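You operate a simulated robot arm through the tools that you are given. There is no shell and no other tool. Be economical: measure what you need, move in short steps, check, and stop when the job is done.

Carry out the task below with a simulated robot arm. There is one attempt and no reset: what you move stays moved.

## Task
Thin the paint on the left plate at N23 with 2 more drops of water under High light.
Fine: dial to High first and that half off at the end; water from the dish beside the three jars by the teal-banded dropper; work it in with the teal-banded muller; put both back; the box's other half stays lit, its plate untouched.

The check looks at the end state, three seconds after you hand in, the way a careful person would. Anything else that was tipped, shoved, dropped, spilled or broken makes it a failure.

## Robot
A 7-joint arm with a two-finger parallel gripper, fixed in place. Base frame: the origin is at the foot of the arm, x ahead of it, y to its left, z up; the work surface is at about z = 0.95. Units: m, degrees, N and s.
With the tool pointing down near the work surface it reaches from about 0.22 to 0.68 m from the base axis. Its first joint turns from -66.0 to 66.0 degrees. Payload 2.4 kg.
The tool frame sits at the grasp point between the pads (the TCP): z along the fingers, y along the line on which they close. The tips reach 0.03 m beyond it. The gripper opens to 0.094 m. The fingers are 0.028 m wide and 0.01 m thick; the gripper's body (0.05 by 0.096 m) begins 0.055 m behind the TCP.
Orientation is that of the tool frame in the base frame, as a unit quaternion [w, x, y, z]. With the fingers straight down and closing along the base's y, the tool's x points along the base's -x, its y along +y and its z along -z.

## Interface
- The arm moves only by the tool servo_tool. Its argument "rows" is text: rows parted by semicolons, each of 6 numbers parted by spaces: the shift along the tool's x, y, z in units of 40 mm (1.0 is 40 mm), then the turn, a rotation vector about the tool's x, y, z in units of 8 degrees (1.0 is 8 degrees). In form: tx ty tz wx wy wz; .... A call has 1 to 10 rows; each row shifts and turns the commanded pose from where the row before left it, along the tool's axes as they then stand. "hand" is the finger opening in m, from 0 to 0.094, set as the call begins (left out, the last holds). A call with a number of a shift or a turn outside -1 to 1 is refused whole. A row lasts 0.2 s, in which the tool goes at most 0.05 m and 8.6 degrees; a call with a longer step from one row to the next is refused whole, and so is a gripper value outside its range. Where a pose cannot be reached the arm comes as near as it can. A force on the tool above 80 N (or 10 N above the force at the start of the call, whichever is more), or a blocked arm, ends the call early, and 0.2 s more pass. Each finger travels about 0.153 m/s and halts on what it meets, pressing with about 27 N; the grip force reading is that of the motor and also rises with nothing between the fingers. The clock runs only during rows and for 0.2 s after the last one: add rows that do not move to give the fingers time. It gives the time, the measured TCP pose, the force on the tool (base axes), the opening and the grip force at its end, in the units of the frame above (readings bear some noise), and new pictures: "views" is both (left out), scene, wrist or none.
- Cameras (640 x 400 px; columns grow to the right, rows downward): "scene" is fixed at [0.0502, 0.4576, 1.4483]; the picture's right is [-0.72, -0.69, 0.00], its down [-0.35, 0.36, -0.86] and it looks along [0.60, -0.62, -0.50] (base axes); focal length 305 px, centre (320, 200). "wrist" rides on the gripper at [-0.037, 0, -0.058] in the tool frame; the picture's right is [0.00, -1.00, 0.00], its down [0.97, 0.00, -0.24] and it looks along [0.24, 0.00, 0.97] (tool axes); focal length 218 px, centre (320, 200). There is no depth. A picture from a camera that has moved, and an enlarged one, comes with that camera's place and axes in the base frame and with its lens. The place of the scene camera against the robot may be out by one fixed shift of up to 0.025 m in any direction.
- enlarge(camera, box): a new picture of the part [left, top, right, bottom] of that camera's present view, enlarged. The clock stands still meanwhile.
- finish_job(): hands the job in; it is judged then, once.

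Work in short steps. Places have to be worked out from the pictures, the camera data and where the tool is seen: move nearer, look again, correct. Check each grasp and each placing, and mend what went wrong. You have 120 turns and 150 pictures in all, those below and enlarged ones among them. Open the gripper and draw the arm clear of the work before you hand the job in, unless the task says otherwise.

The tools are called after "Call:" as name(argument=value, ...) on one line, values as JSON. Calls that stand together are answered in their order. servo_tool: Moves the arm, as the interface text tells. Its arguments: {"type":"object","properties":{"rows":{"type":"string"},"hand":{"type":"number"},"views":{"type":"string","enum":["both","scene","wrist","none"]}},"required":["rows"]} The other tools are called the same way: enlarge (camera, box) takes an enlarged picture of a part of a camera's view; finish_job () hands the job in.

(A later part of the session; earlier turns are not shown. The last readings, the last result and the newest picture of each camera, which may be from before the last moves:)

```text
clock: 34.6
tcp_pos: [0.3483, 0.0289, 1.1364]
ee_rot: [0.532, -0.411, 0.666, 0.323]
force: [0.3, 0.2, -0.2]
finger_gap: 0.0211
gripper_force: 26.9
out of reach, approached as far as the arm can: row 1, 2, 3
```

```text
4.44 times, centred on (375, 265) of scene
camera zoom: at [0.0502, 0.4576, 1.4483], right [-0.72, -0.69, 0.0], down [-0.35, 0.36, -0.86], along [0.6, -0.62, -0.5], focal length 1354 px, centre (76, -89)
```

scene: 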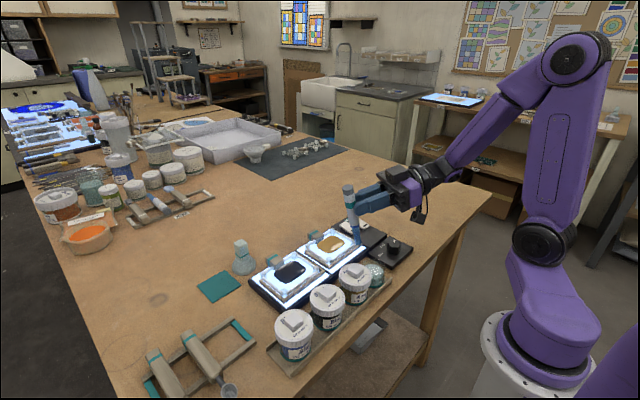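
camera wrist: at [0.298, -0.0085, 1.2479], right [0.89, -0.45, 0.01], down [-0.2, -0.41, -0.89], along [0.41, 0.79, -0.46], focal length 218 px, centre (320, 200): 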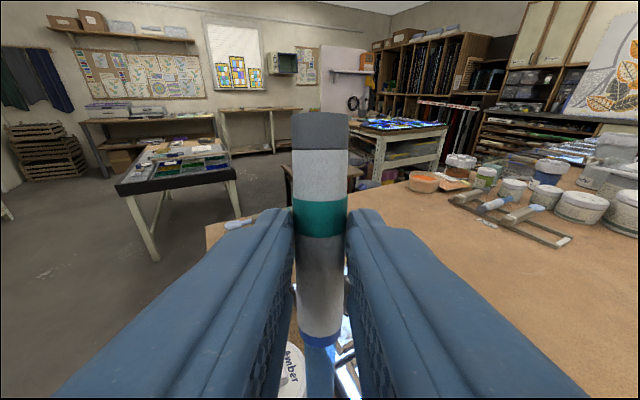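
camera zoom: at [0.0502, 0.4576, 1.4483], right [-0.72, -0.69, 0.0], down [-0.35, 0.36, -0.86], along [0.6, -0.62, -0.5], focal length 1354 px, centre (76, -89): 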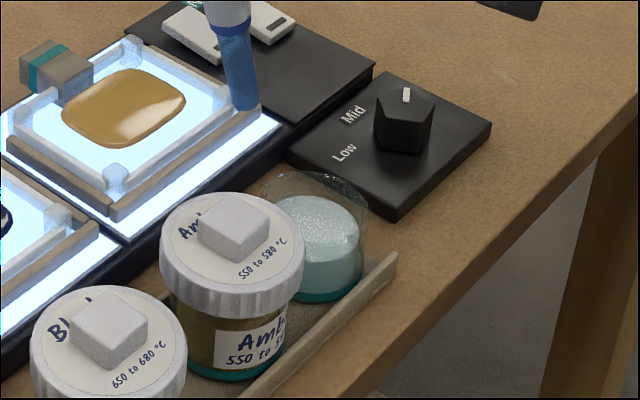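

The elbow folds too far; yawing further (hand fully toward −y) pushes the wrist outward. I raise a little and yaw another 32°.

Call:
servo_tool(rows="-0.75 0 -0.17 0 0 0;0 0 0 -0.974 0 -0.225;0 0 0 -0.974 0 -0.225;0 0 0 -0.974 0 -0.225;0 0 0 -0.974 0 -0.225;0 0 0 0 0 0", views="scene")

```text
clock: 36.0
tcp_pos: [0.3485, 0.0286, 1.1684]
ee_rot: [-0.421, 0.579, -0.528, -0.457]
force: [0.6, 0.0, -0.5]
finger_gap: 0.0209
gripper_force: 27.2
```

scene: 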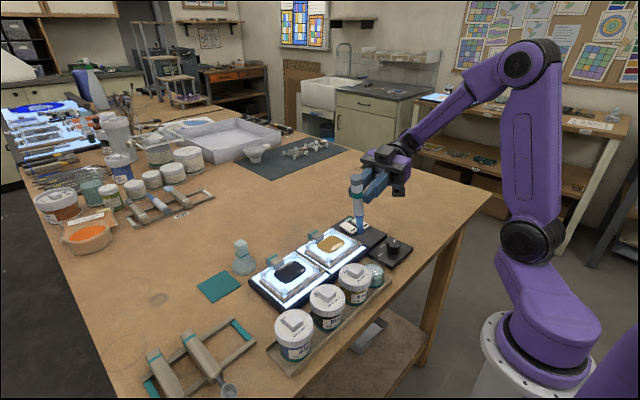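

Fully reached. Now tip over the dish centre, just above the rim.

Call:
servo_tool(rows="0.6 0.51 0.26 0 0 0;0.6 0.51 0.26 0 0 0;0 0 0 0 0 0", views="scene")

Call:
enlarge(camera="scene", box=[330, 220, 420, 310])

```text
clock: 36.8
tcp_pos: [0.3083, 0.0318, 1.1176]
ee_rot: [-0.421, 0.579, -0.529, -0.456]
force: [-0.4, 0.4, -1.1]
finger_gap: 0.0213
gripper_force: 26.9
```

scene: 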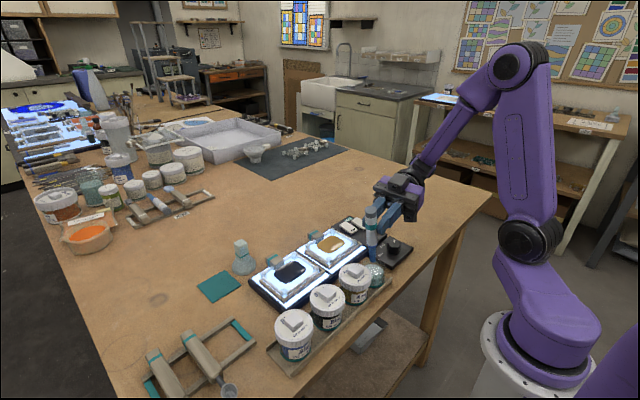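

```text
4.44 times, centred on (375, 265) of scene
camera zoom: at [0.0502, 0.4576, 1.4483], right [-0.72, -0.69, 0.0], down [-0.35, 0.36, -0.86], along [0.6, -0.62, -0.5], focal length 1354 px, centre (76, -89)
```

zoom: 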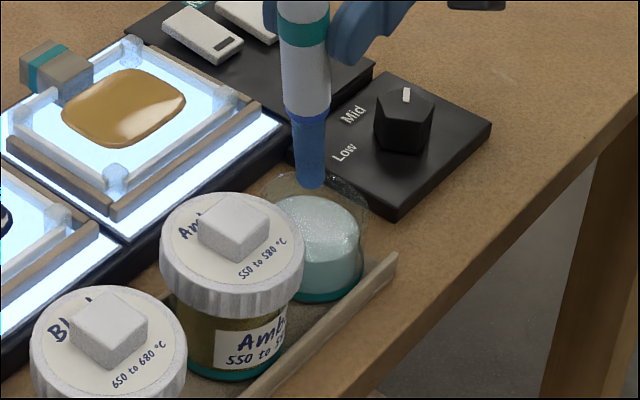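

Comparing knob sightings shows my wrist estimates were ~5 mm high in y; in the scene the dish centre is ~7 mm right of the tip. I correct by (−4, −4) mm while lowering 25 mm.

Call:
servo_tool(rows="0.1 0.11 0 0 0 0;0.53 0 0.05 0 0 0;0 0 0 0 0 0", views="none")

Call:
enlarge(camera="scene", box=[340, 230, 410, 300])

```text
clock: 37.6
tcp_pos: [0.3046, 0.029, 1.0922]
ee_rot: [-0.421, 0.579, -0.528, -0.457]
force: [-0.7, 0.1, -1.1]
finger_gap: 0.0212
gripper_force: 26.7
```

```text
5.71 times, centred on (375, 265) of scene
camera zoom: at [0.0502, 0.4576, 1.4483], right [-0.72, -0.69, 0.0], down [-0.35, 0.36, -0.86], along [0.6, -0.62, -0.5], focal length 1741 px, centre (6, -171)
```

zoom: 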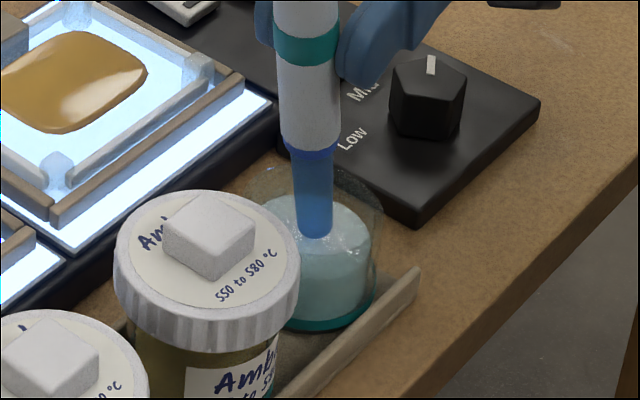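

The nozzle is inside the dish, about at the water surface. I lower 12 mm more and dwell.

Call:
servo_tool(rows="0.29 0 0.07 0 0 0;0 0 0 0 0 0;0 0 0 0 0 0;0 0 0 0 0 0;0 0 0 0 0 0", views="none")

Call:
enlarge(camera="scene", box=[340, 230, 410, 300])

```text
clock: 38.8
tcp_pos: [0.3041, 0.0297, 1.0793]
ee_rot: [-0.421, 0.579, -0.529, -0.456]
force: [0.3, -0.4, -0.6]
finger_gap: 0.0213
gripper_force: 26.7
```

```text
5.71 times, centred on (375, 265) of scene
camera zoom: at [0.0502, 0.4576, 1.4483], right [-0.72, -0.69, 0.0], down [-0.35, 0.36, -0.86], along [0.6, -0.62, -0.5], focal length 1741 px, centre (6, -171)
```

zoom: 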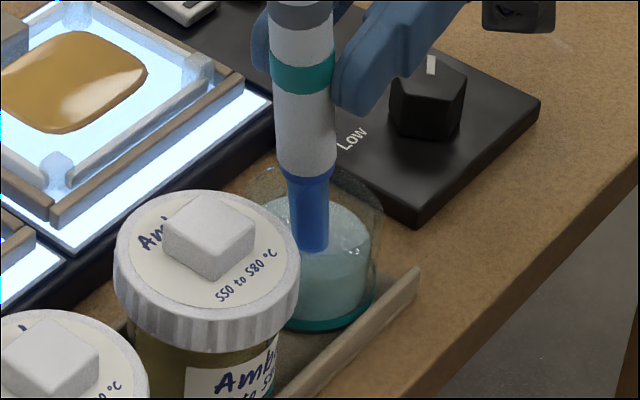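

Call:
servo_tool(rows="0.18 0 0.04 0 0 0;0 0 0 0 0 0;0 0 0 0 0 0;0 0 0 0 0 0;-0.6 0 -0.13 0 0 0;-0.6 0 -0.13 0 0 0;-0.3 0 -0.07 0 0 0;0 0 0 0 0 0", views="scene")

Call:
enlarge(camera="scene", box=[340, 200, 420, 300])

```text
clock: 40.6
tcp_pos: [0.3038, 0.0306, 1.1329]
ee_rot: [-0.421, 0.579, -0.529, -0.455]
force: [0.3, -0.1, -0.7]
finger_gap: 0.0214
gripper_force: 27.3
```

scene: 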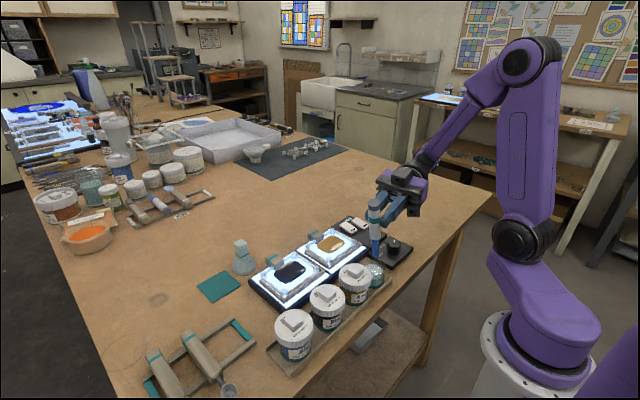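

```text
4.00 times, centred on (380, 250) of scene
camera zoom: at [0.0502, 0.4576, 1.4483], right [-0.72, -0.69, 0.0], down [-0.35, 0.36, -0.86], along [0.6, -0.62, -0.5], focal length 1219 px, centre (80, 0)
```

zoom: 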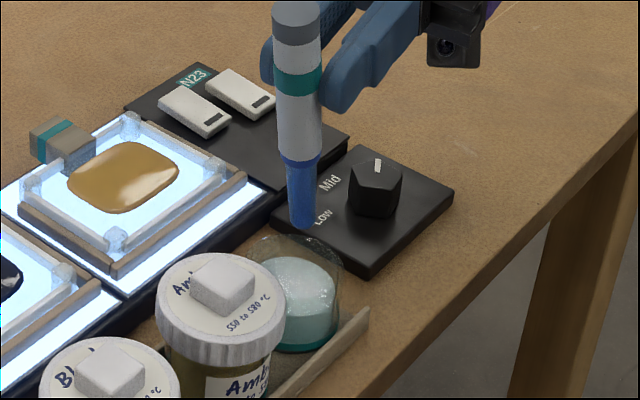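

The nozzle looks loaded and nothing dripped. I raise, then carry along the jars' side (avoiding the right plate) toward the left plate, estimated centre (0.434, 0.159).

Call:
servo_tool(rows="-0.9 0 -0.21 0 0 0;-0.2 -0.46 0.86 0 0 0;-0.2 -0.46 0.86 0 0 0;-0.2 -0.46 0.86 0 0 0;0 0 0 0 0 0", views="scene")

Call:
enlarge(camera="scene", box=[230, 190, 390, 310])

```text
clock: 41.8
tcp_pos: [0.3511, 0.1427, 1.1683]
ee_rot: [-0.421, 0.579, -0.529, -0.456]
force: [-1.9, -0.5, -0.3]
finger_gap: 0.021
gripper_force: 26.6
```

scene: 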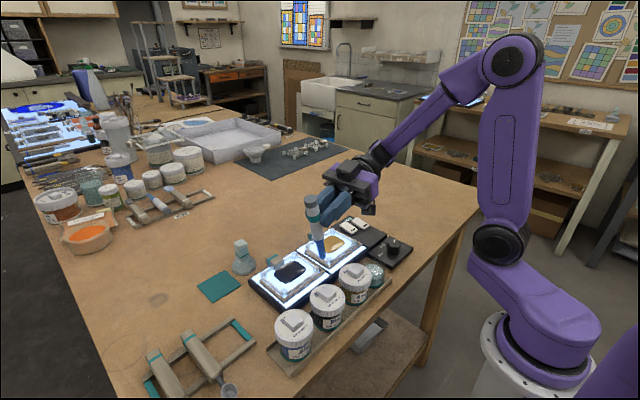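

```text
3.33 times, centred on (310, 250) of scene
camera zoom: at [0.0502, 0.4576, 1.4483], right [-0.72, -0.69, 0.0], down [-0.35, 0.36, -0.86], along [0.6, -0.62, -0.5], focal length 1016 px, centre (353, 33)
```

zoom: 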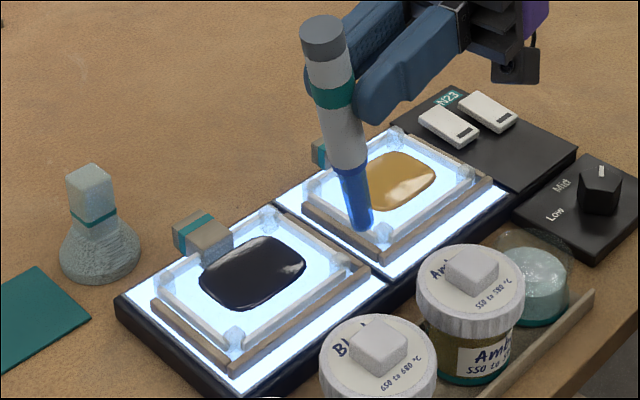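

Nothing has dripped. I shift over the left plate centre at the same height.

Call:
servo_tool(rows="-0.02 -0.7 0.07 0 0 0;-0.02 -0.7 0.07 0 0 0;-0.02 -0.7 0.07 0 0 0", views="none")

Call:
enlarge(camera="scene", box=[230, 190, 390, 310])

```text
clock: 42.6
tcp_pos: [0.4326, 0.155, 1.17]
ee_rot: [-0.421, 0.579, -0.529, -0.456]
force: [-0.4, 0.5, -0.3]
finger_gap: 0.0211
gripper_force: 26.8
```

```text
3.33 times, centred on (310, 250) of scene
camera zoom: at [0.0502, 0.4576, 1.4483], right [-0.72, -0.69, 0.0], down [-0.35, 0.36, -0.86], along [0.6, -0.62, -0.5], focal length 1016 px, centre (353, 33)
```

zoom: 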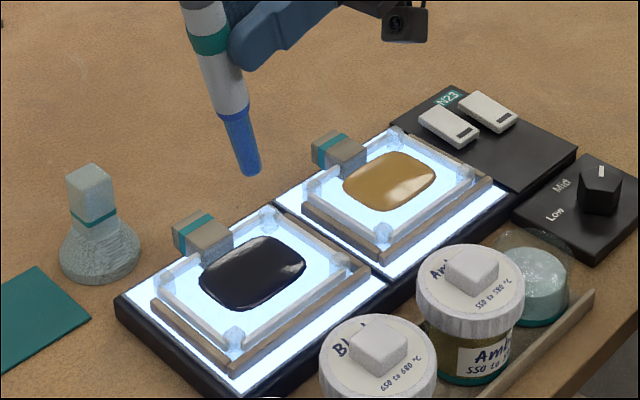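

I lower ~5 cm so the tip's place over the paint can be judged directly.

Call:
servo_tool(rows="0.61 0 0.14 0 0 0;0.61 0 0.14 0 0 0", views="wrist")

Call:
enlarge(camera="scene", box=[230, 190, 390, 310])

```text
clock: 43.2
tcp_pos: [0.4335, 0.1558, 1.1201]
ee_rot: [-0.421, 0.579, -0.529, -0.455]
force: [0.0, 0.2, -1.7]
finger_gap: 0.0212
gripper_force: 27.3
camera wrist: at [0.4377, 0.1078, 1.1693], right [1.0, 0.09, 0.01], down [0.05, -0.46, -0.89], along [-0.07, 0.89, -0.46], focal length 218 px, centre (320, 200)
```

wrist: 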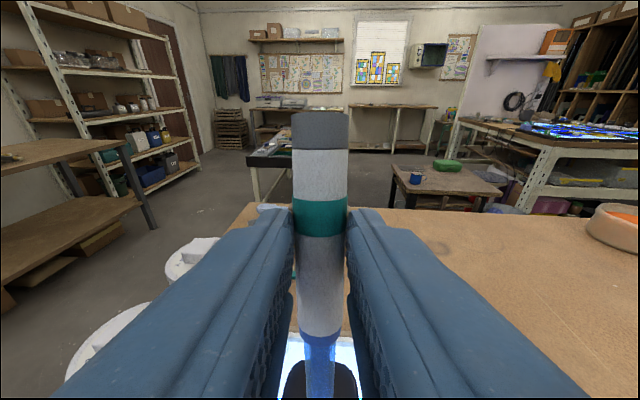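

```text
3.33 times, centred on (310, 250) of scene
camera zoom: at [0.0502, 0.4576, 1.4483], right [-0.72, -0.69, 0.0], down [-0.35, 0.36, -0.86], along [0.6, -0.62, -0.5], focal length 1016 px, centre (353, 33)
```

zoom: 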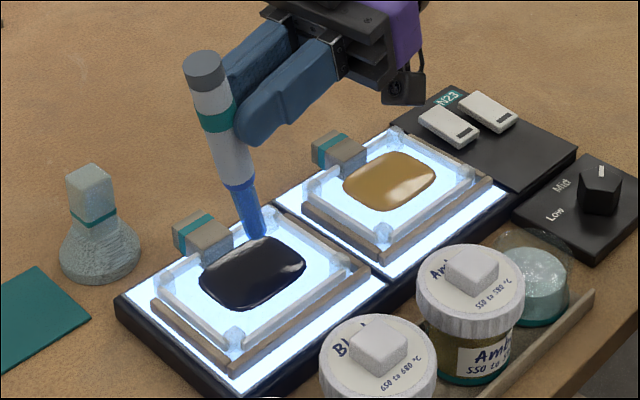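

The tip is over the black paint. I lower 15 mm, wait briefly and look for any drop.

Call:
servo_tool(rows="0.365 0 0.085 0 0 0;0 0 0 0 0 0", views="none")

Call:
enlarge(camera="scene", box=[270, 220, 350, 290])

```text
clock: 43.8
tcp_pos: [0.4321, 0.1555, 1.1052]
ee_rot: [-0.421, 0.579, -0.528, -0.456]
force: [0.0, -0.7, -1.2]
finger_gap: 0.0212
gripper_force: 27.3
```

```text
5.71 times, centred on (310, 255) of scene
camera zoom: at [0.0502, 0.4576, 1.4483], right [-0.72, -0.69, 0.0], down [-0.35, 0.36, -0.86], along [0.6, -0.62, -0.5], focal length 1741 px, centre (377, -114)
```

zoom: 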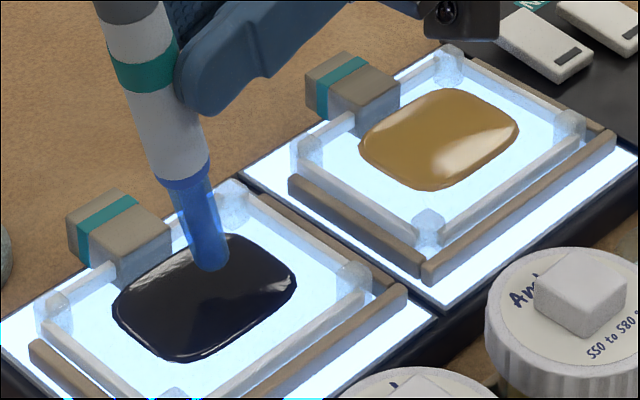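

No drop yet. I dwell one second and look again.

Call:
servo_tool(rows="0 0 0 0 0 0;0 0 0 0 0 0;0 0 0 0 0 0;0 0 0 0 0 0", views="none")

Call:
enlarge(camera="scene", box=[270, 220, 350, 290])

```text
clock: 44.8
tcp_pos: [0.4328, 0.1548, 1.1054]
ee_rot: [-0.421, 0.579, -0.53, -0.455]
force: [0.1, 0.0, -0.4]
finger_gap: 0.0209
gripper_force: 26.9
```

```text
5.71 times, centred on (310, 255) of scene
camera zoom: at [0.0502, 0.4576, 1.4483], right [-0.72, -0.69, 0.0], down [-0.35, 0.36, -0.86], along [0.6, -0.62, -0.5], focal length 1741 px, centre (377, -114)
```

zoom: 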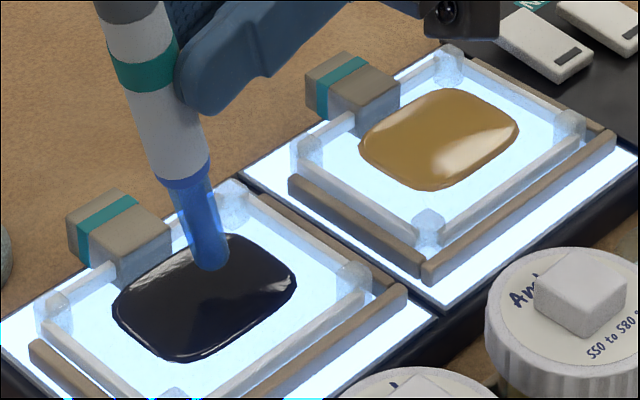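

No drop by waiting. I lower 8 mm toward the paint and look again.

Call:
servo_tool(rows="0.195 0 0.045 0 0 0;0 0 0 0 0 0", views="none")

Call:
enlarge(camera="scene", box=[270, 220, 350, 290])

```text
clock: 45.4
tcp_pos: [0.4326, 0.1576, 1.0969]
ee_rot: [-0.422, 0.578, -0.528, -0.456]
force: [0.2, 0.0, -0.6]
finger_gap: 0.0211
gripper_force: 27.1
```

```text
5.71 times, centred on (310, 255) of scene
camera zoom: at [0.0502, 0.4576, 1.4483], right [-0.72, -0.69, 0.0], down [-0.35, 0.36, -0.86], along [0.6, -0.62, -0.5], focal length 1741 px, centre (377, -114)
```

zoom: 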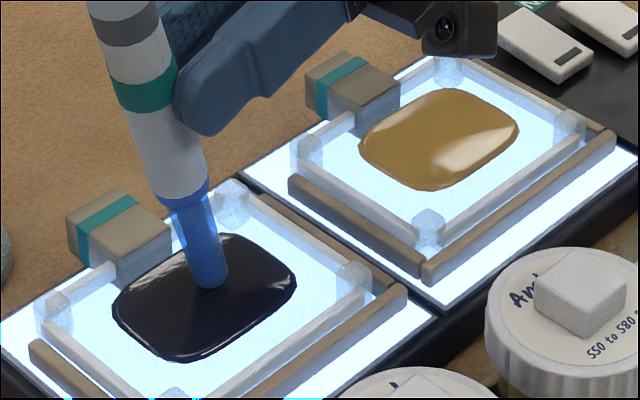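

Grip force seems to depend on commanded gap, so a harder squeeze may release a drop. I pulse the grip to 0.008 and return to 0.016.

Call:
servo_tool(rows="0 0 0 0 0 0", hand=0.008, views="none")

Call:
servo_tool(rows="0 0 0 0 0 0", hand=0.016, views="none")

Call:
enlarge(camera="scene", box=[270, 220, 350, 290])

```text
clock: 45.8
tcp_pos: [0.4327, 0.1557, 1.0965]
ee_rot: [-0.42, 0.58, -0.529, -0.456]
force: [-0.8, -0.1, -1.3]
finger_gap: 0.021
gripper_force: 27.0
```

```text
clock: 46.2
tcp_pos: [0.4333, 0.157, 1.0965]
ee_rot: [-0.421, 0.579, -0.53, -0.455]
force: [-0.3, -0.5, -1.3]
finger_gap: 0.0214
gripper_force: 26.9
```

```text
5.71 times, centred on (310, 255) of scene
camera zoom: at [0.0502, 0.4576, 1.4483], right [-0.72, -0.69, 0.0], down [-0.35, 0.36, -0.86], along [0.6, -0.62, -0.5], focal length 1741 px, centre (377, -114)
```

zoom: 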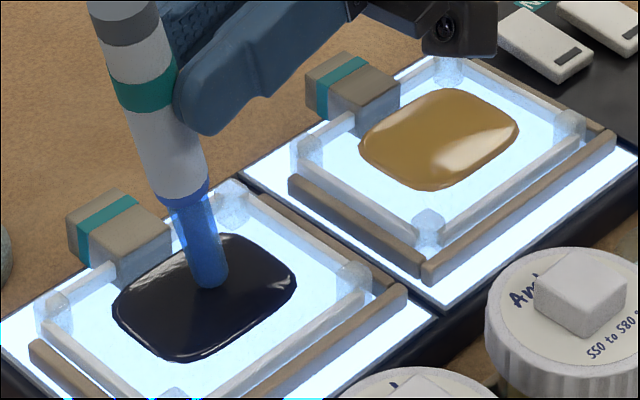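

The squeeze does nothing. I lower 5 mm at a time to touch the paint.

Call:
servo_tool(rows="0.12 0 0.03 0 0 0", views="none")

Call:
enlarge(camera="scene", box=[270, 220, 350, 290])

```text
clock: 46.6
tcp_pos: [0.434, 0.1555, 1.0936]
ee_rot: [-0.421, 0.58, -0.528, -0.455]
force: [-0.8, -1.0, 3.2]
finger_gap: 0.0214
gripper_force: 26.7
```

```text
5.71 times, centred on (310, 255) of scene
camera zoom: at [0.0501, 0.4575, 1.4483], right [-0.72, -0.69, 0.0], down [-0.35, 0.36, -0.86], along [0.6, -0.62, -0.5], focal length 1741 px, centre (377, -114)
```

zoom: 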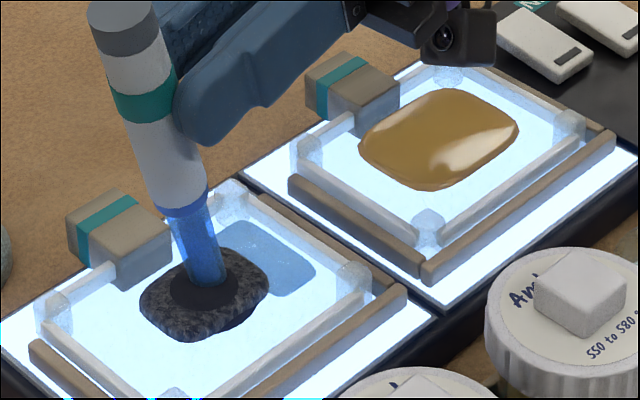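

Touching changed the paint — a drop was applied. I lift straight up right away and look.

Call:
servo_tool(rows="-0.61 0 -0.14 0 0 0", views="none")

Call:
enlarge(camera="scene", box=[270, 220, 350, 290])

```text
clock: 47.0
tcp_pos: [0.4317, 0.1551, 1.1168]
ee_rot: [-0.42, 0.58, -0.529, -0.456]
force: [-0.1, 0.0, -0.8]
finger_gap: 0.0213
gripper_force: 27.2
```

```text
5.71 times, centred on (310, 255) of scene
camera zoom: at [0.0502, 0.4576, 1.4483], right [-0.72, -0.69, 0.0], down [-0.35, 0.36, -0.86], along [0.6, -0.62, -0.5], focal length 1741 px, centre (377, -114)
```

zoom: 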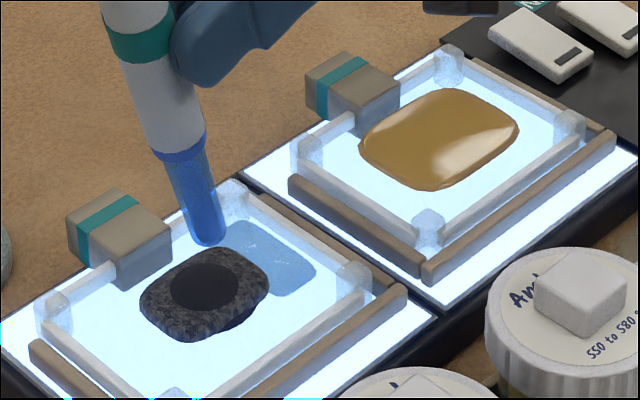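

One drop shows as a dark puddle on the paint. I touch once more for the second drop and lift in the same call.

Call:
servo_tool(rows="0.61 0 0.14 0 0 0;0 0 0 0 0 0", views="none")

Call:
servo_tool(rows="-0.61 0 -0.14 0 0 0;-0.3 0 -0.07 0 0 0", views="none")

Call:
enlarge(camera="scene", box=[270, 220, 350, 290])

```text
clock: 47.6
tcp_pos: [0.433, 0.1554, 1.0927]
ee_rot: [-0.422, 0.579, -0.528, -0.456]
force: [-1.9, -2.2, 10.2]
finger_gap: 0.0212
gripper_force: 26.8
```

```text
clock: 48.2
tcp_pos: [0.4341, 0.1554, 1.1299]
ee_rot: [-0.421, 0.579, -0.529, -0.455]
force: [-0.2, -0.1, -1.3]
finger_gap: 0.0212
gripper_force: 26.8
```

```text
5.71 times, centred on (310, 255) of scene
camera zoom: at [0.0502, 0.4576, 1.4483], right [-0.72, -0.69, 0.0], down [-0.35, 0.36, -0.86], along [0.6, -0.62, -0.5], focal length 1741 px, centre (377, -114)
```

zoom: 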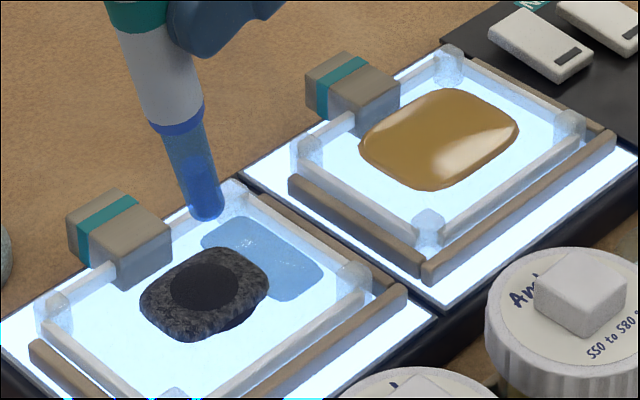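

The water film grew with the second touch, and the level in the nozzle fell. I look closer to make sure of the count.

Call:
enlarge(camera="scene", box=[280, 225, 330, 285])

```text
6.67 times, centred on (305, 255) of scene
camera zoom: at [0.0502, 0.4576, 1.4483], right [-0.72, -0.69, 0.0], down [-0.35, 0.36, -0.86], along [0.6, -0.62, -0.5], focal length 2031 px, centre (420, -167)
```

zoom: 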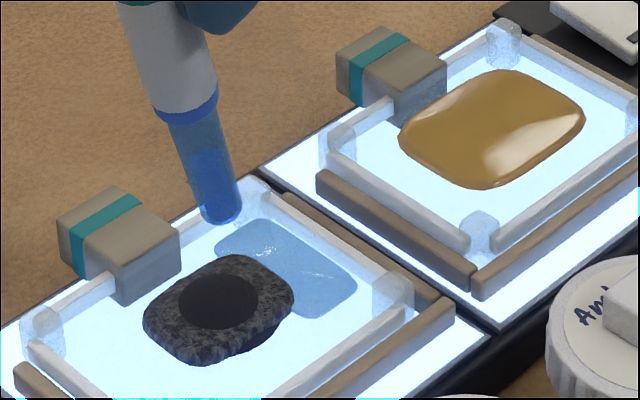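

Two touches, two increments — two drops in. I raise, move toward the rack (away from the right plate), and then level the dropper.

Call:
servo_tool(rows="-0.85 0 -0.2 0 0 0;-0.85 0 -0.2 0 0 0;-0.18 0.11 0.78 0 0 0;-0.18 0.11 0.78 0 0 0;-0.18 0.11 0.78 0 0 0;-0.18 0.11 0.78 0 0 0", views="none")

Call:
servo_tool(rows="0 0 0 0 0.965 0;0 0 0 0 0.965 0;0 0 0 0 0.965 0;0 0 0 0 0.965 0;0 0 0 0 0.965 0;0 0 0 0 0.965 0;0 0 0 0 0.965 0;0 0 0 0 0.965 0;0 0 0 0 0.965 0;0 0 0 0 0.965 0", views="scene")

```text
clock: 49.6
tcp_pos: [0.4023, 0.2844, 1.1976]
ee_rot: [-0.422, 0.578, -0.53, -0.455]
force: [-0.6, 0.1, -1.1]
finger_gap: 0.0214
gripper_force: 26.6
```

```text
clock: 51.8
tcp_pos: [0.4034, 0.2836, 1.1985]
ee_rot: [-0.111, 0.727, -0.667, -0.118]
force: [0.3, -0.9, -1.9]
finger_gap: 0.0215
gripper_force: 27.1
out of reach, approached as far as the arm can: row 8, 9, 10
```

scene: 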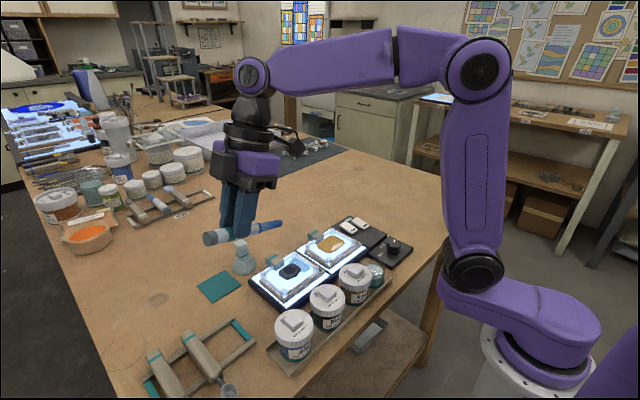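

A wrist limit holds it at 19° tilt with this yaw; I unwind the yaw first.

Call:
servo_tool(rows="0 0 0 0.326 0 0.946;0 0 0 0.326 0 0.946;0 0 0 0.326 0 0.946;0 0 0 0.326 0 0.946;0 0 0 0.326 0 0.946;0 0 0 0.326 0 0.946;0 0 0 0.326 0 0.946;0 0 0 0.326 0 0.946;0 0 0 0.326 0 0.946;0 0 0 0.326 0 0.946", views="none")

Call:
servo_tool(rows="0 0 0 0.326 0 0.946;0 0 0 0.3 0 0.87;0 0 0 0 1 0;0 0 0 0 1 0;0 0 0 0 0.36 0;0 0 0 0 0 0", views="both")

```text
clock: 54.0
tcp_pos: [0.4114, 0.1798, 1.1299]
ee_rot: [0.179, -0.134, 0.971, 0.086]
force: [0.4, 0.5, -1.0]
finger_gap: 0.0212
gripper_force: 27.1
out of reach, approached as far as the arm can: row 4, 5, 6, 7, 8, 9, 10
```

```text
clock: 55.4
tcp_pos: [0.4012, 0.1616, 1.0603]
ee_rot: [0.016, -0.009, 0.994, 0.109]
force: [6.0, -1.5, 8.6]
finger_gap: 0.021
gripper_force: 27.1
out of reach, approached as far as the arm can: row 1, 2, 3, 4, 5
camera wrist: at [0.4372, 0.1518, 1.1182], right [0.02, -0.98, -0.21], down [-0.98, -0.07, 0.2], along [-0.21, 0.2, -0.96], focal length 218 px, centre (320, 200)
```

scene: 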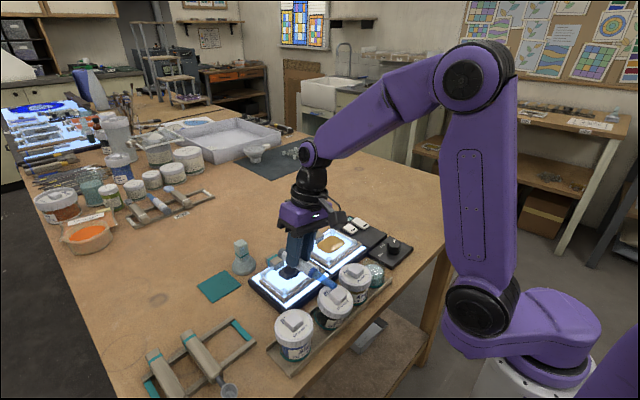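
wrist: 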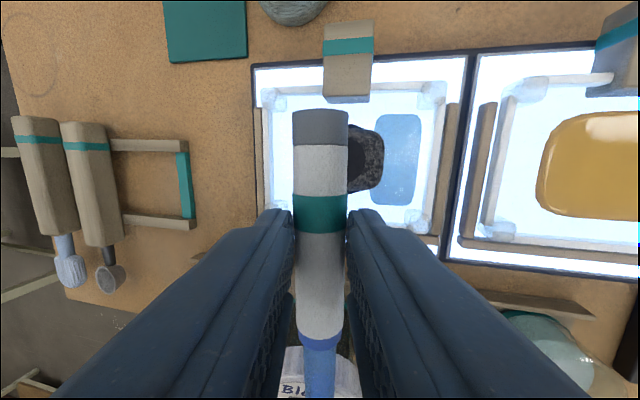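

The arm drifted low while unwinding and the nozzle is pressing a jar lid. I lift straight up gently at once.

Call:
servo_tool(rows="0 0 -0.4 0 0 0;0 0 -0.7 0 0 0;0 0 -0.9 0 0 0;0 0 -0.9 0 0 0", views="both")

Call:
enlarge(camera="scene", box=[230, 220, 410, 370])

```text
clock: 56.4
tcp_pos: [0.3907, 0.1321, 1.1334]
ee_rot: [0.017, -0.01, 0.992, 0.126]
force: [-0.4, 0.8, -1.4]
finger_gap: 0.0209
gripper_force: 27.2
out of reach, approached as far as the arm can: row 1, 2, 3, 4
camera wrist: at [0.4262, 0.1193, 1.1906], right [0.02, -0.97, -0.25], down [-0.98, -0.07, 0.2], along [-0.21, 0.24, -0.95], focal length 218 px, centre (320, 200)
```

scene: 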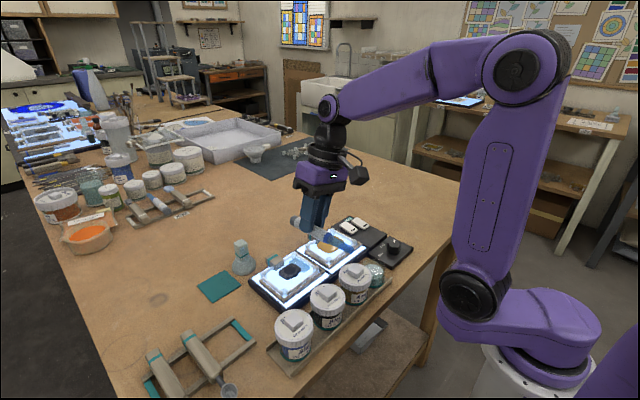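
wrist: 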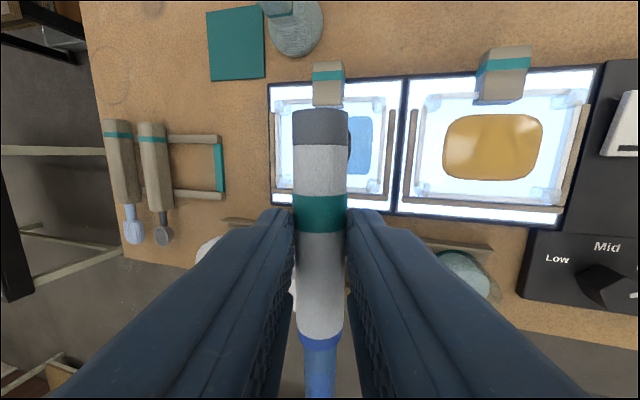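

```text
2.67 times, centred on (320, 295) of scene
camera zoom: at [0.0502, 0.4576, 1.4483], right [-0.72, -0.69, 0.0], down [-0.35, 0.36, -0.86], along [0.6, -0.62, -0.5], focal length 812 px, centre (320, -53)
```

zoom: 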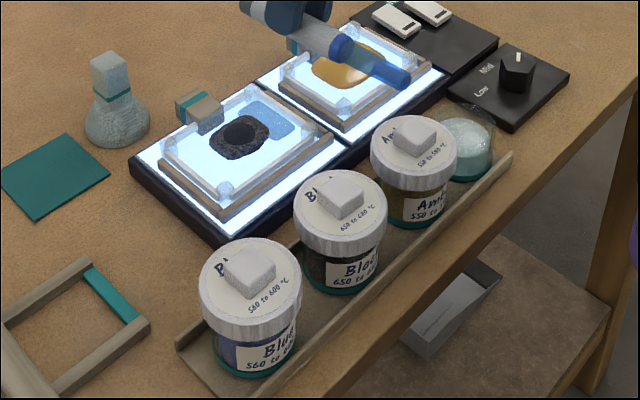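

Jars look undisturbed and the dropper hasn't slipped. The hand has a ~14° roll left from a joint limit; I try removing it here, with a rise.

Call:
servo_tool(rows="0 0 -0.3 0.5 0 0;0 0 -0.3 0.5 0 0;0 0 -0.3 0.5 0 0;0 0 -0.3 0.4 0 0", views="none")

```text
clock: 57.4
tcp_pos: [0.3892, 0.1293, 1.1324]
ee_rot: [0.021, -0.009, 0.992, 0.125]
force: [0.0, -0.9, -0.5]
finger_gap: 0.0212
gripper_force: 26.5
out of reach, approached as far as the arm can: row 1, 2, 3, 4
```

That is a wrist-branch limit: the route back must go through a large forward tilt. I tilt nozzle-down in small steps while rising, watching the reading.

Call:
servo_tool(rows="0 0 -0.4 0 -1 0;0 0 -0.6 0 -1 0;0 0 -0.6 0 -1 0", views="none")

```text
clock: 58.2
tcp_pos: [0.3765, 0.1146, 1.1922]
ee_rot: [0.227, 0.018, 0.966, 0.124]
force: [0.1, -0.6, -0.6]
finger_gap: 0.021
gripper_force: 27.0
```

Call:
servo_tool(rows="-0.2 0 -0.2 0 -1 0;-0.3 0 -0.2 0 -1 0;-0.3 0 -0.2 0 -1 0;0 0 0 0 -1 0", views="scene")

```text
clock: 59.2
tcp_pos: [0.3896, 0.1031, 1.2297]
ee_rot: [0.486, 0.052, 0.865, 0.114]
force: [0.4, 1.5, -0.6]
finger_gap: 0.021
gripper_force: 27.0
```

scene: 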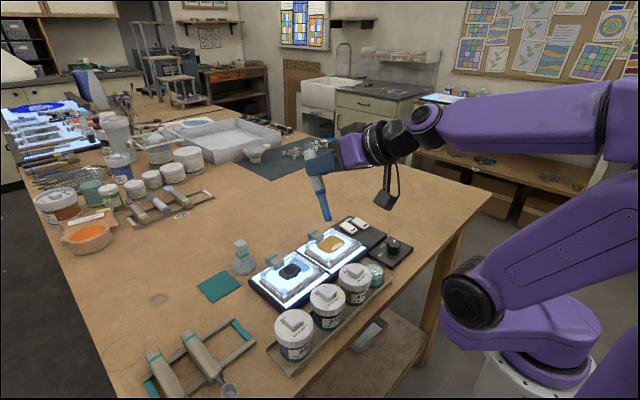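

This works with no limit. I remove the residual roll and move left toward the rack at this height.

Call:
servo_tool(rows="0 0 0 0.53 0 -0.725;0 0 0 0.53 0 -0.725;0 0.9 0 0 0 0;0 0.9 0 0 0 0;0 0.9 0 0 0 0;0 0.9 0 0 0 0;0 0.9 0 0 0 0;0 0.9 0 0 0 0", views="none")

```text
clock: 61.0
tcp_pos: [0.3928, 0.1155, 1.2148]
ee_rot: [0.489, -0.002, 0.872, 0.003]
force: [-0.2, 0.8, -1.2]
finger_gap: 0.0211
gripper_force: 27.4
out of reach, approached as far as the arm can: row 3, 4, 5, 6, 7, 8
```

Orientation is right but +y is blocked in this arm posture. I test bringing the tilt back toward vertical here at height.

Call:
servo_tool(rows="0 0 0 0 1 0;0 0 0 0 1 0;0 0 0 0 1 0", views="scene")

```text
clock: 61.8
tcp_pos: [0.3835, 0.0601, 1.2001]
ee_rot: [0.3, -0.004, 0.954, 0.01]
force: [-0.4, 0.2, -0.5]
finger_gap: 0.0214
gripper_force: 26.7
out of reach, approached as far as the arm can: row 1, 2, 3
```

scene: 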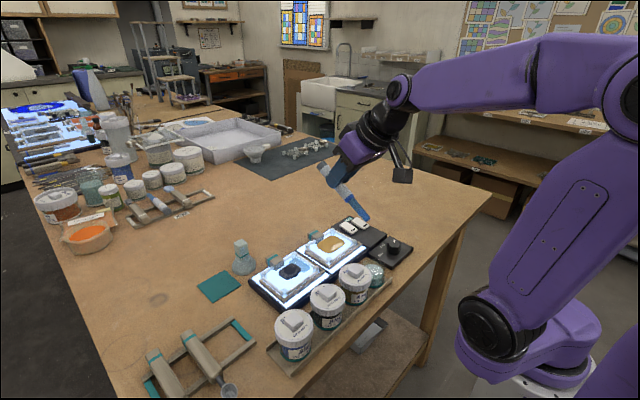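

The posture limits the yaw relative to the arm's azimuth. I swing left letting the tool yaw follow the arm (+8° per step) so the arm can relax.

Call:
servo_tool(rows="-0.2 1.0 0.14 -0.574 0 -0.819;-0.2 1.0 0.14 -0.574 0 -0.819;-0.2 1.0 0.14 -0.574 0 -0.819;-0.2 1.0 0.14 -0.574 0 -0.819", views="scene")

```text
clock: 62.8
tcp_pos: [0.3892, 0.2238, 1.1988]
ee_rot: [0.285, -0.264, 0.917, 0.086]
force: [-0.3, 0.6, -1.1]
finger_gap: 0.0211
gripper_force: 27.5
```

scene: 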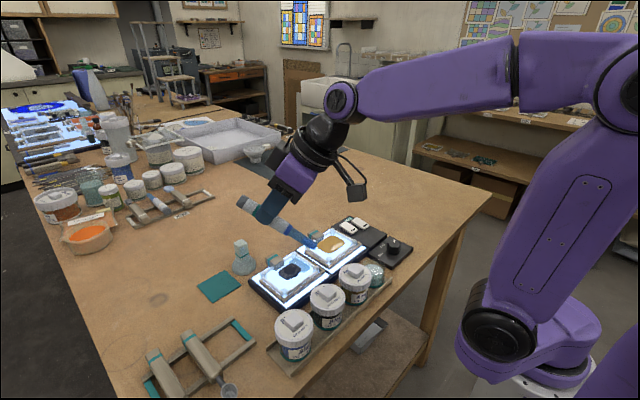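

I think the forearm roll got wound half a turn; I need to retrace: tilt up, yaw out to ~64°, then come back to yaw 0 near the base with the steep tilt. First tilt and yaw here at height.

Call:
servo_tool(rows="0 0 0 0 -1 0;0 0 0 0 -1 0;0 0 0 0 -1 0;0 0 0 0 -1 0;0 0 0 -0.92 0 -0.39;0 0 0 -0.92 0 -0.39;0 0 0 -0.92 0 -0.39;0 0 0 -0.92 0 -0.39", views="scene")

```text
clock: 64.6
tcp_pos: [0.3889, 0.2232, 1.1999]
ee_rot: [0.465, -0.442, 0.708, 0.296]
force: [0.2, 0.0, -0.5]
finger_gap: 0.0211
gripper_force: 27.2
```

scene: 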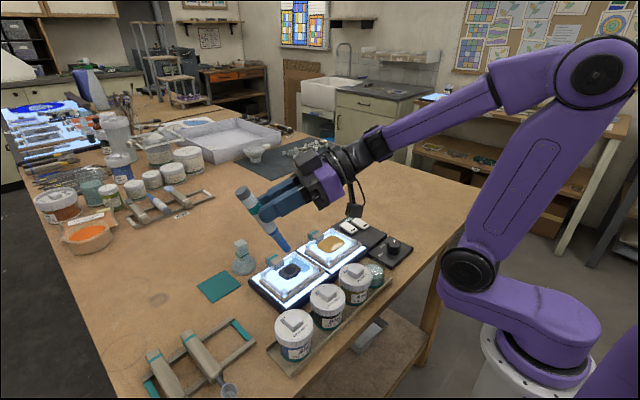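

Reached fine. Now tilt to ~80° (tool above the forearm line) and yaw back about the wrist in steps.

Call:
servo_tool(rows="0 0 0 0 -0.8 0;0 0 0 0 -0.8 0;0 -0.66 0 0.985 0 0.17;0 -0.66 0 0.985 0 0.17;0 -0.66 0 0.985 0 0.17;0 -0.66 0 0.985 0 0.17", views="none")

```text
clock: 66.0
tcp_pos: [0.4694, 0.1584, 1.1999]
ee_rot: [0.614, -0.211, 0.739, 0.177]
force: [0.6, 0.4, -1.2]
finger_gap: 0.0213
gripper_force: 26.6
```

Call:
servo_tool(rows="0 -0.66 0 0.985 0 0.17;0 -0.66 0 0.985 0 0.17;0 -0.66 0 0.985 0 0.17;0 -0.66 0 0.985 0 0.17", views="scene")

```text
clock: 67.0
tcp_pos: [0.5064, 0.0626, 1.1992]
ee_rot: [0.639, -0.002, 0.769, -0.002]
force: [0.6, -0.8, -0.9]
finger_gap: 0.0212
gripper_force: 26.7
```

scene: 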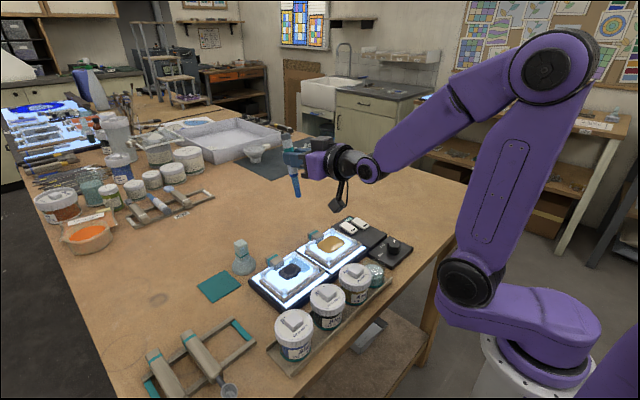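

Now the tool is above the forearm line at yaw 0 with no limit. I move left over to the rack region at height.

Call:
servo_tool(rows="0.04 0.9 -0.21 0 0 0;0.04 0.9 -0.21 0 0 0;0.04 0.9 -0.21 0 0 0;0.04 0.9 -0.21 0 0 0;0.04 0.9 -0.21 0 0 0;0.04 0.9 -0.21 0 0 0;0.04 0.9 -0.21 0 0 0", views="none")

Call:
servo_tool(rows="0 0 0 0 1 0;0 0 0 0 1 0;0 0 0 0 1 0;0 0 0 0 1 0;0 0 0 0 1 0", views="scene")

```text
clock: 68.6
tcp_pos: [0.4481, 0.3139, 1.1984]
ee_rot: [0.64, -0.002, 0.768, -0.002]
force: [-0.6, 0.1, -0.9]
finger_gap: 0.0209
gripper_force: 26.9
```

```text
clock: 69.8
tcp_pos: [0.4469, 0.3138, 1.1993]
ee_rot: [0.338, -0.002, 0.941, -0.001]
force: [-0.4, 0.6, -0.4]
finger_gap: 0.0213
gripper_force: 27.2
```

scene: 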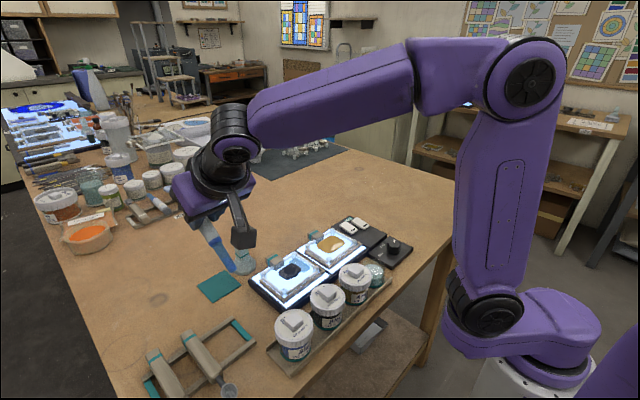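

Unwound successfully. I finish levelling the dropper.

Call:
servo_tool(rows="0 0 0 0 1 0;0 0 0 0 1 0;0 0 0 0 1 0;0 0 0 0 1 0;0 0 0 0 0.93 0;0 0 0 0 0 0", views="both")

```text
clock: 71.2
tcp_pos: [0.4593, 0.3161, 1.1982]
ee_rot: [0.185, 0.0, 0.983, -0.001]
force: [0.3, -0.7, -1.5]
finger_gap: 0.0211
gripper_force: 26.7
out of reach, approached as far as the arm can: row 3, 4, 5
camera wrist: at [0.4746, 0.3171, 1.2656], right [0.0, -1.0, 0.0], down [-0.99, 0.0, -0.13], along [0.13, 0.0, -0.99], focal length 218 px, centre (320, 200)
```

scene: 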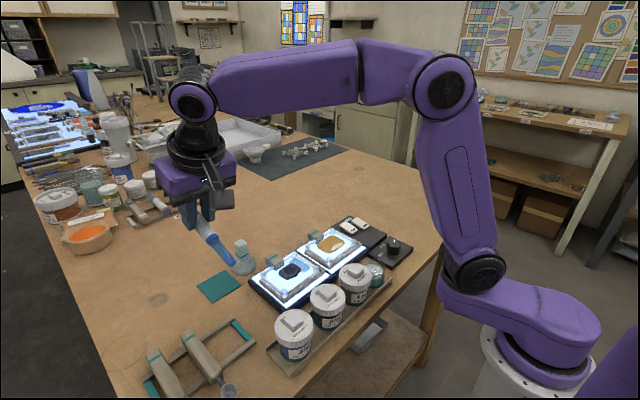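
wrist: 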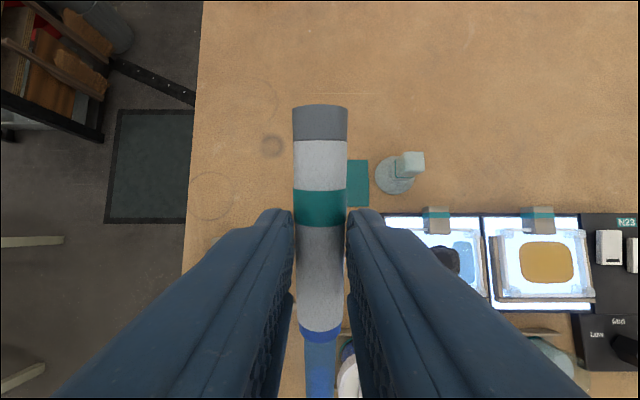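

Still ~21° from level with the forearm flat; lower and nearer the forearm slopes more, which should free it. I descend to z≈1.10 over the rack and finish levelling.

Call:
servo_tool(rows="0.72 0.12 0.6 0 0 0;0.72 0.12 0.6 0 0 0;0.72 0.12 0.6 0 0 0;0 0 0 0 0.9 0;0 0 0 0 0.9 0;0 0 0 0 0.86 0;0 0 0 0 0 0", views="both")

```text
clock: 72.8
tcp_pos: [0.4051, 0.332, 1.0995]
ee_rot: [0.155, -0.001, 0.988, -0.001]
force: [0.5, 0.3, -1.6]
finger_gap: 0.0213
gripper_force: 27.2
out of reach, approached as far as the arm can: row 4, 5, 6
camera wrist: at [0.4242, 0.3318, 1.1669], right [0.0, -1.0, 0.0], down [-1.0, 0.0, -0.07], along [0.07, 0.0, -1.0], focal length 218 px, centre (320, 200)
```

scene: 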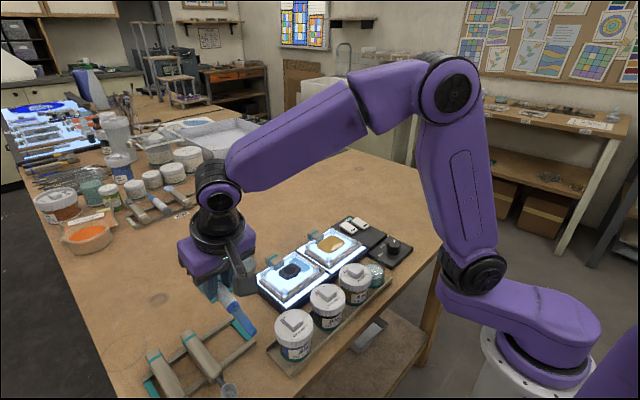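
wrist: 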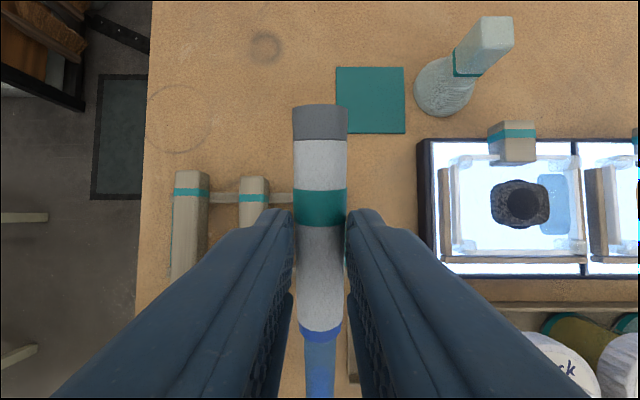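

A joint is still half-turn wound. I need to pass the tool straight through the forearm line with tool azimuth equal to the arm's azimuth. I raise, tilt up and move to (0.50, 0.25).

Call:
servo_tool(rows="-0.26 0 -0.8 0 0 0;-0.26 0 -0.8 0 0 0;-0.26 0 -0.8 0 0 0;0 0 0 0 -1 0;0 0 0 0 -1 0;0 0 0 0 -1 0;0 0 0 0 -1 0;0 0 0 0 -1 0;0 0 0 0 -1 0;0 0 0 0 -1 0", views="none")

Call:
servo_tool(rows="0 0 0 0 -0.5 0;-0.16 -0.67 0.77 0 0 0;-0.16 -0.67 0.77 0 0 0;-0.16 -0.67 0.77 0 0 0;0 0 0 -0.978 0 -0.208;0 0 0 -0.978 0 -0.208;0 0 0 -0.978 0 -0.208;0 0 0 -0.32 0 -0.07;0 0 0 0 0 0", views="scene")

```text
clock: 75.0
tcp_pos: [0.4073, 0.331, 1.2004]
ee_rot: [0.601, -0.002, 0.799, 0.001]
force: [-0.4, -1.4, -1.7]
finger_gap: 0.0213
gripper_force: 26.4
```

```text
clock: 77.0
tcp_pos: [0.5009, 0.2507, 1.2004]
ee_rot: [0.61, -0.18, 0.758, 0.145]
force: [-0.5, 0.3, -1.0]
finger_gap: 0.0211
gripper_force: 27.1
```

scene: 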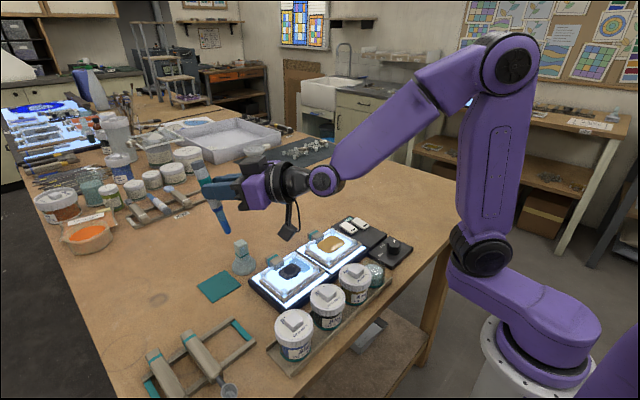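

Now the tool is in the arm's plane, above the forearm. I tilt straight down through the line.

Call:
servo_tool(rows="0 0 0 0 1 0;0 0 0 0 1 0;0 0 0 0 1 0;0 0 0 0 1 0;0 0 0 0 1 0;0 0 0 0 1 0;0 0 0 0 1 0;0 0 0 0 1 0;0 0 0 0 1 0;0 0 0 0 0.69 0", views="scene")

```text
clock: 79.2
tcp_pos: [0.5076, 0.2569, 1.2014]
ee_rot: [0.039, -0.23, 0.972, 0.009]
force: [-0.2, -0.1, -0.7]
finger_gap: 0.0211
gripper_force: 26.8
out of reach, approached as far as the arm can: row 3
```

scene: 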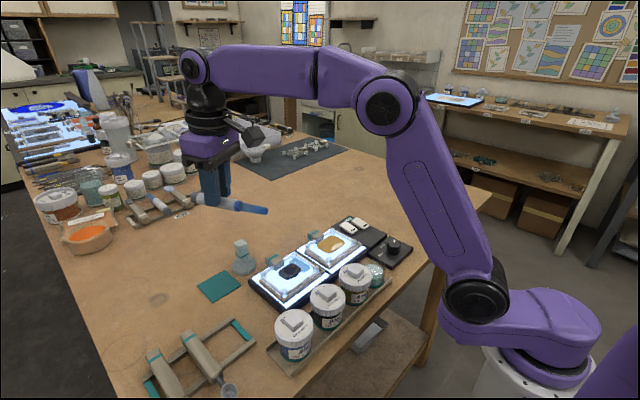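

Crossed cleanly; the wrist is back on its normal branch. I square the yaw and go above the rack.

Call:
servo_tool(rows="0 0 0 0 0.57 0;0 0 0 0 0 1;0 0 0 0 0 1;0 0 0 0 0 1;0 0 0 0 0 0.33;0.85 0.61 0.3 0 0 0;0.85 0.61 0.3 0 0 0;0.85 0.61 0.3 0 0 0;0 0 0 0 0 0", views="both")

```text
clock: 81.2
tcp_pos: [0.4038, 0.3313, 1.1653]
ee_rot: [0.001, -0.001, 1.0, -0.001]
force: [-0.3, 0.0, -1.6]
finger_gap: 0.0213
gripper_force: 27.3
camera wrist: at [0.4417, 0.3315, 1.2233], right [0.0, -1.0, 0.0], down [-0.97, 0.0, 0.24], along [-0.24, 0.0, -0.97], focal length 218 px, centre (320, 200)
```

scene: 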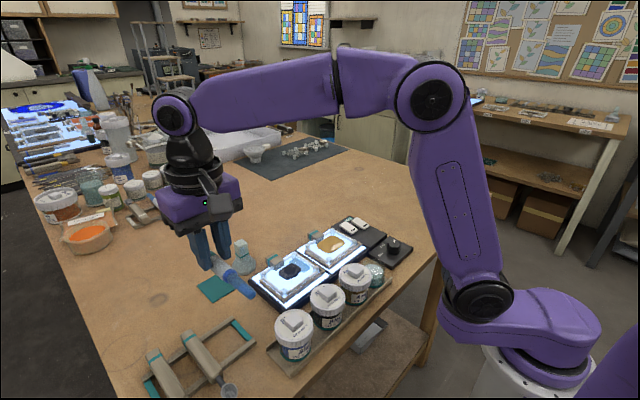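
wrist: 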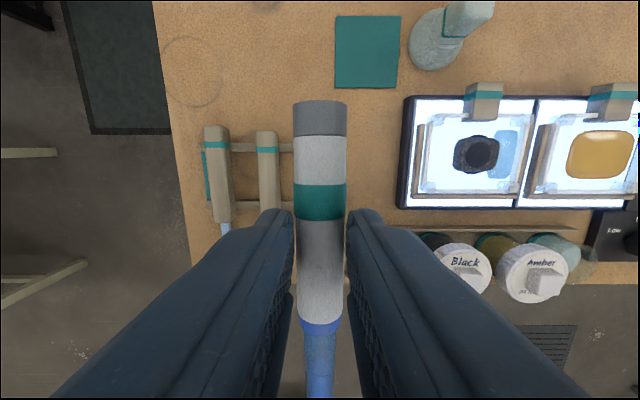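

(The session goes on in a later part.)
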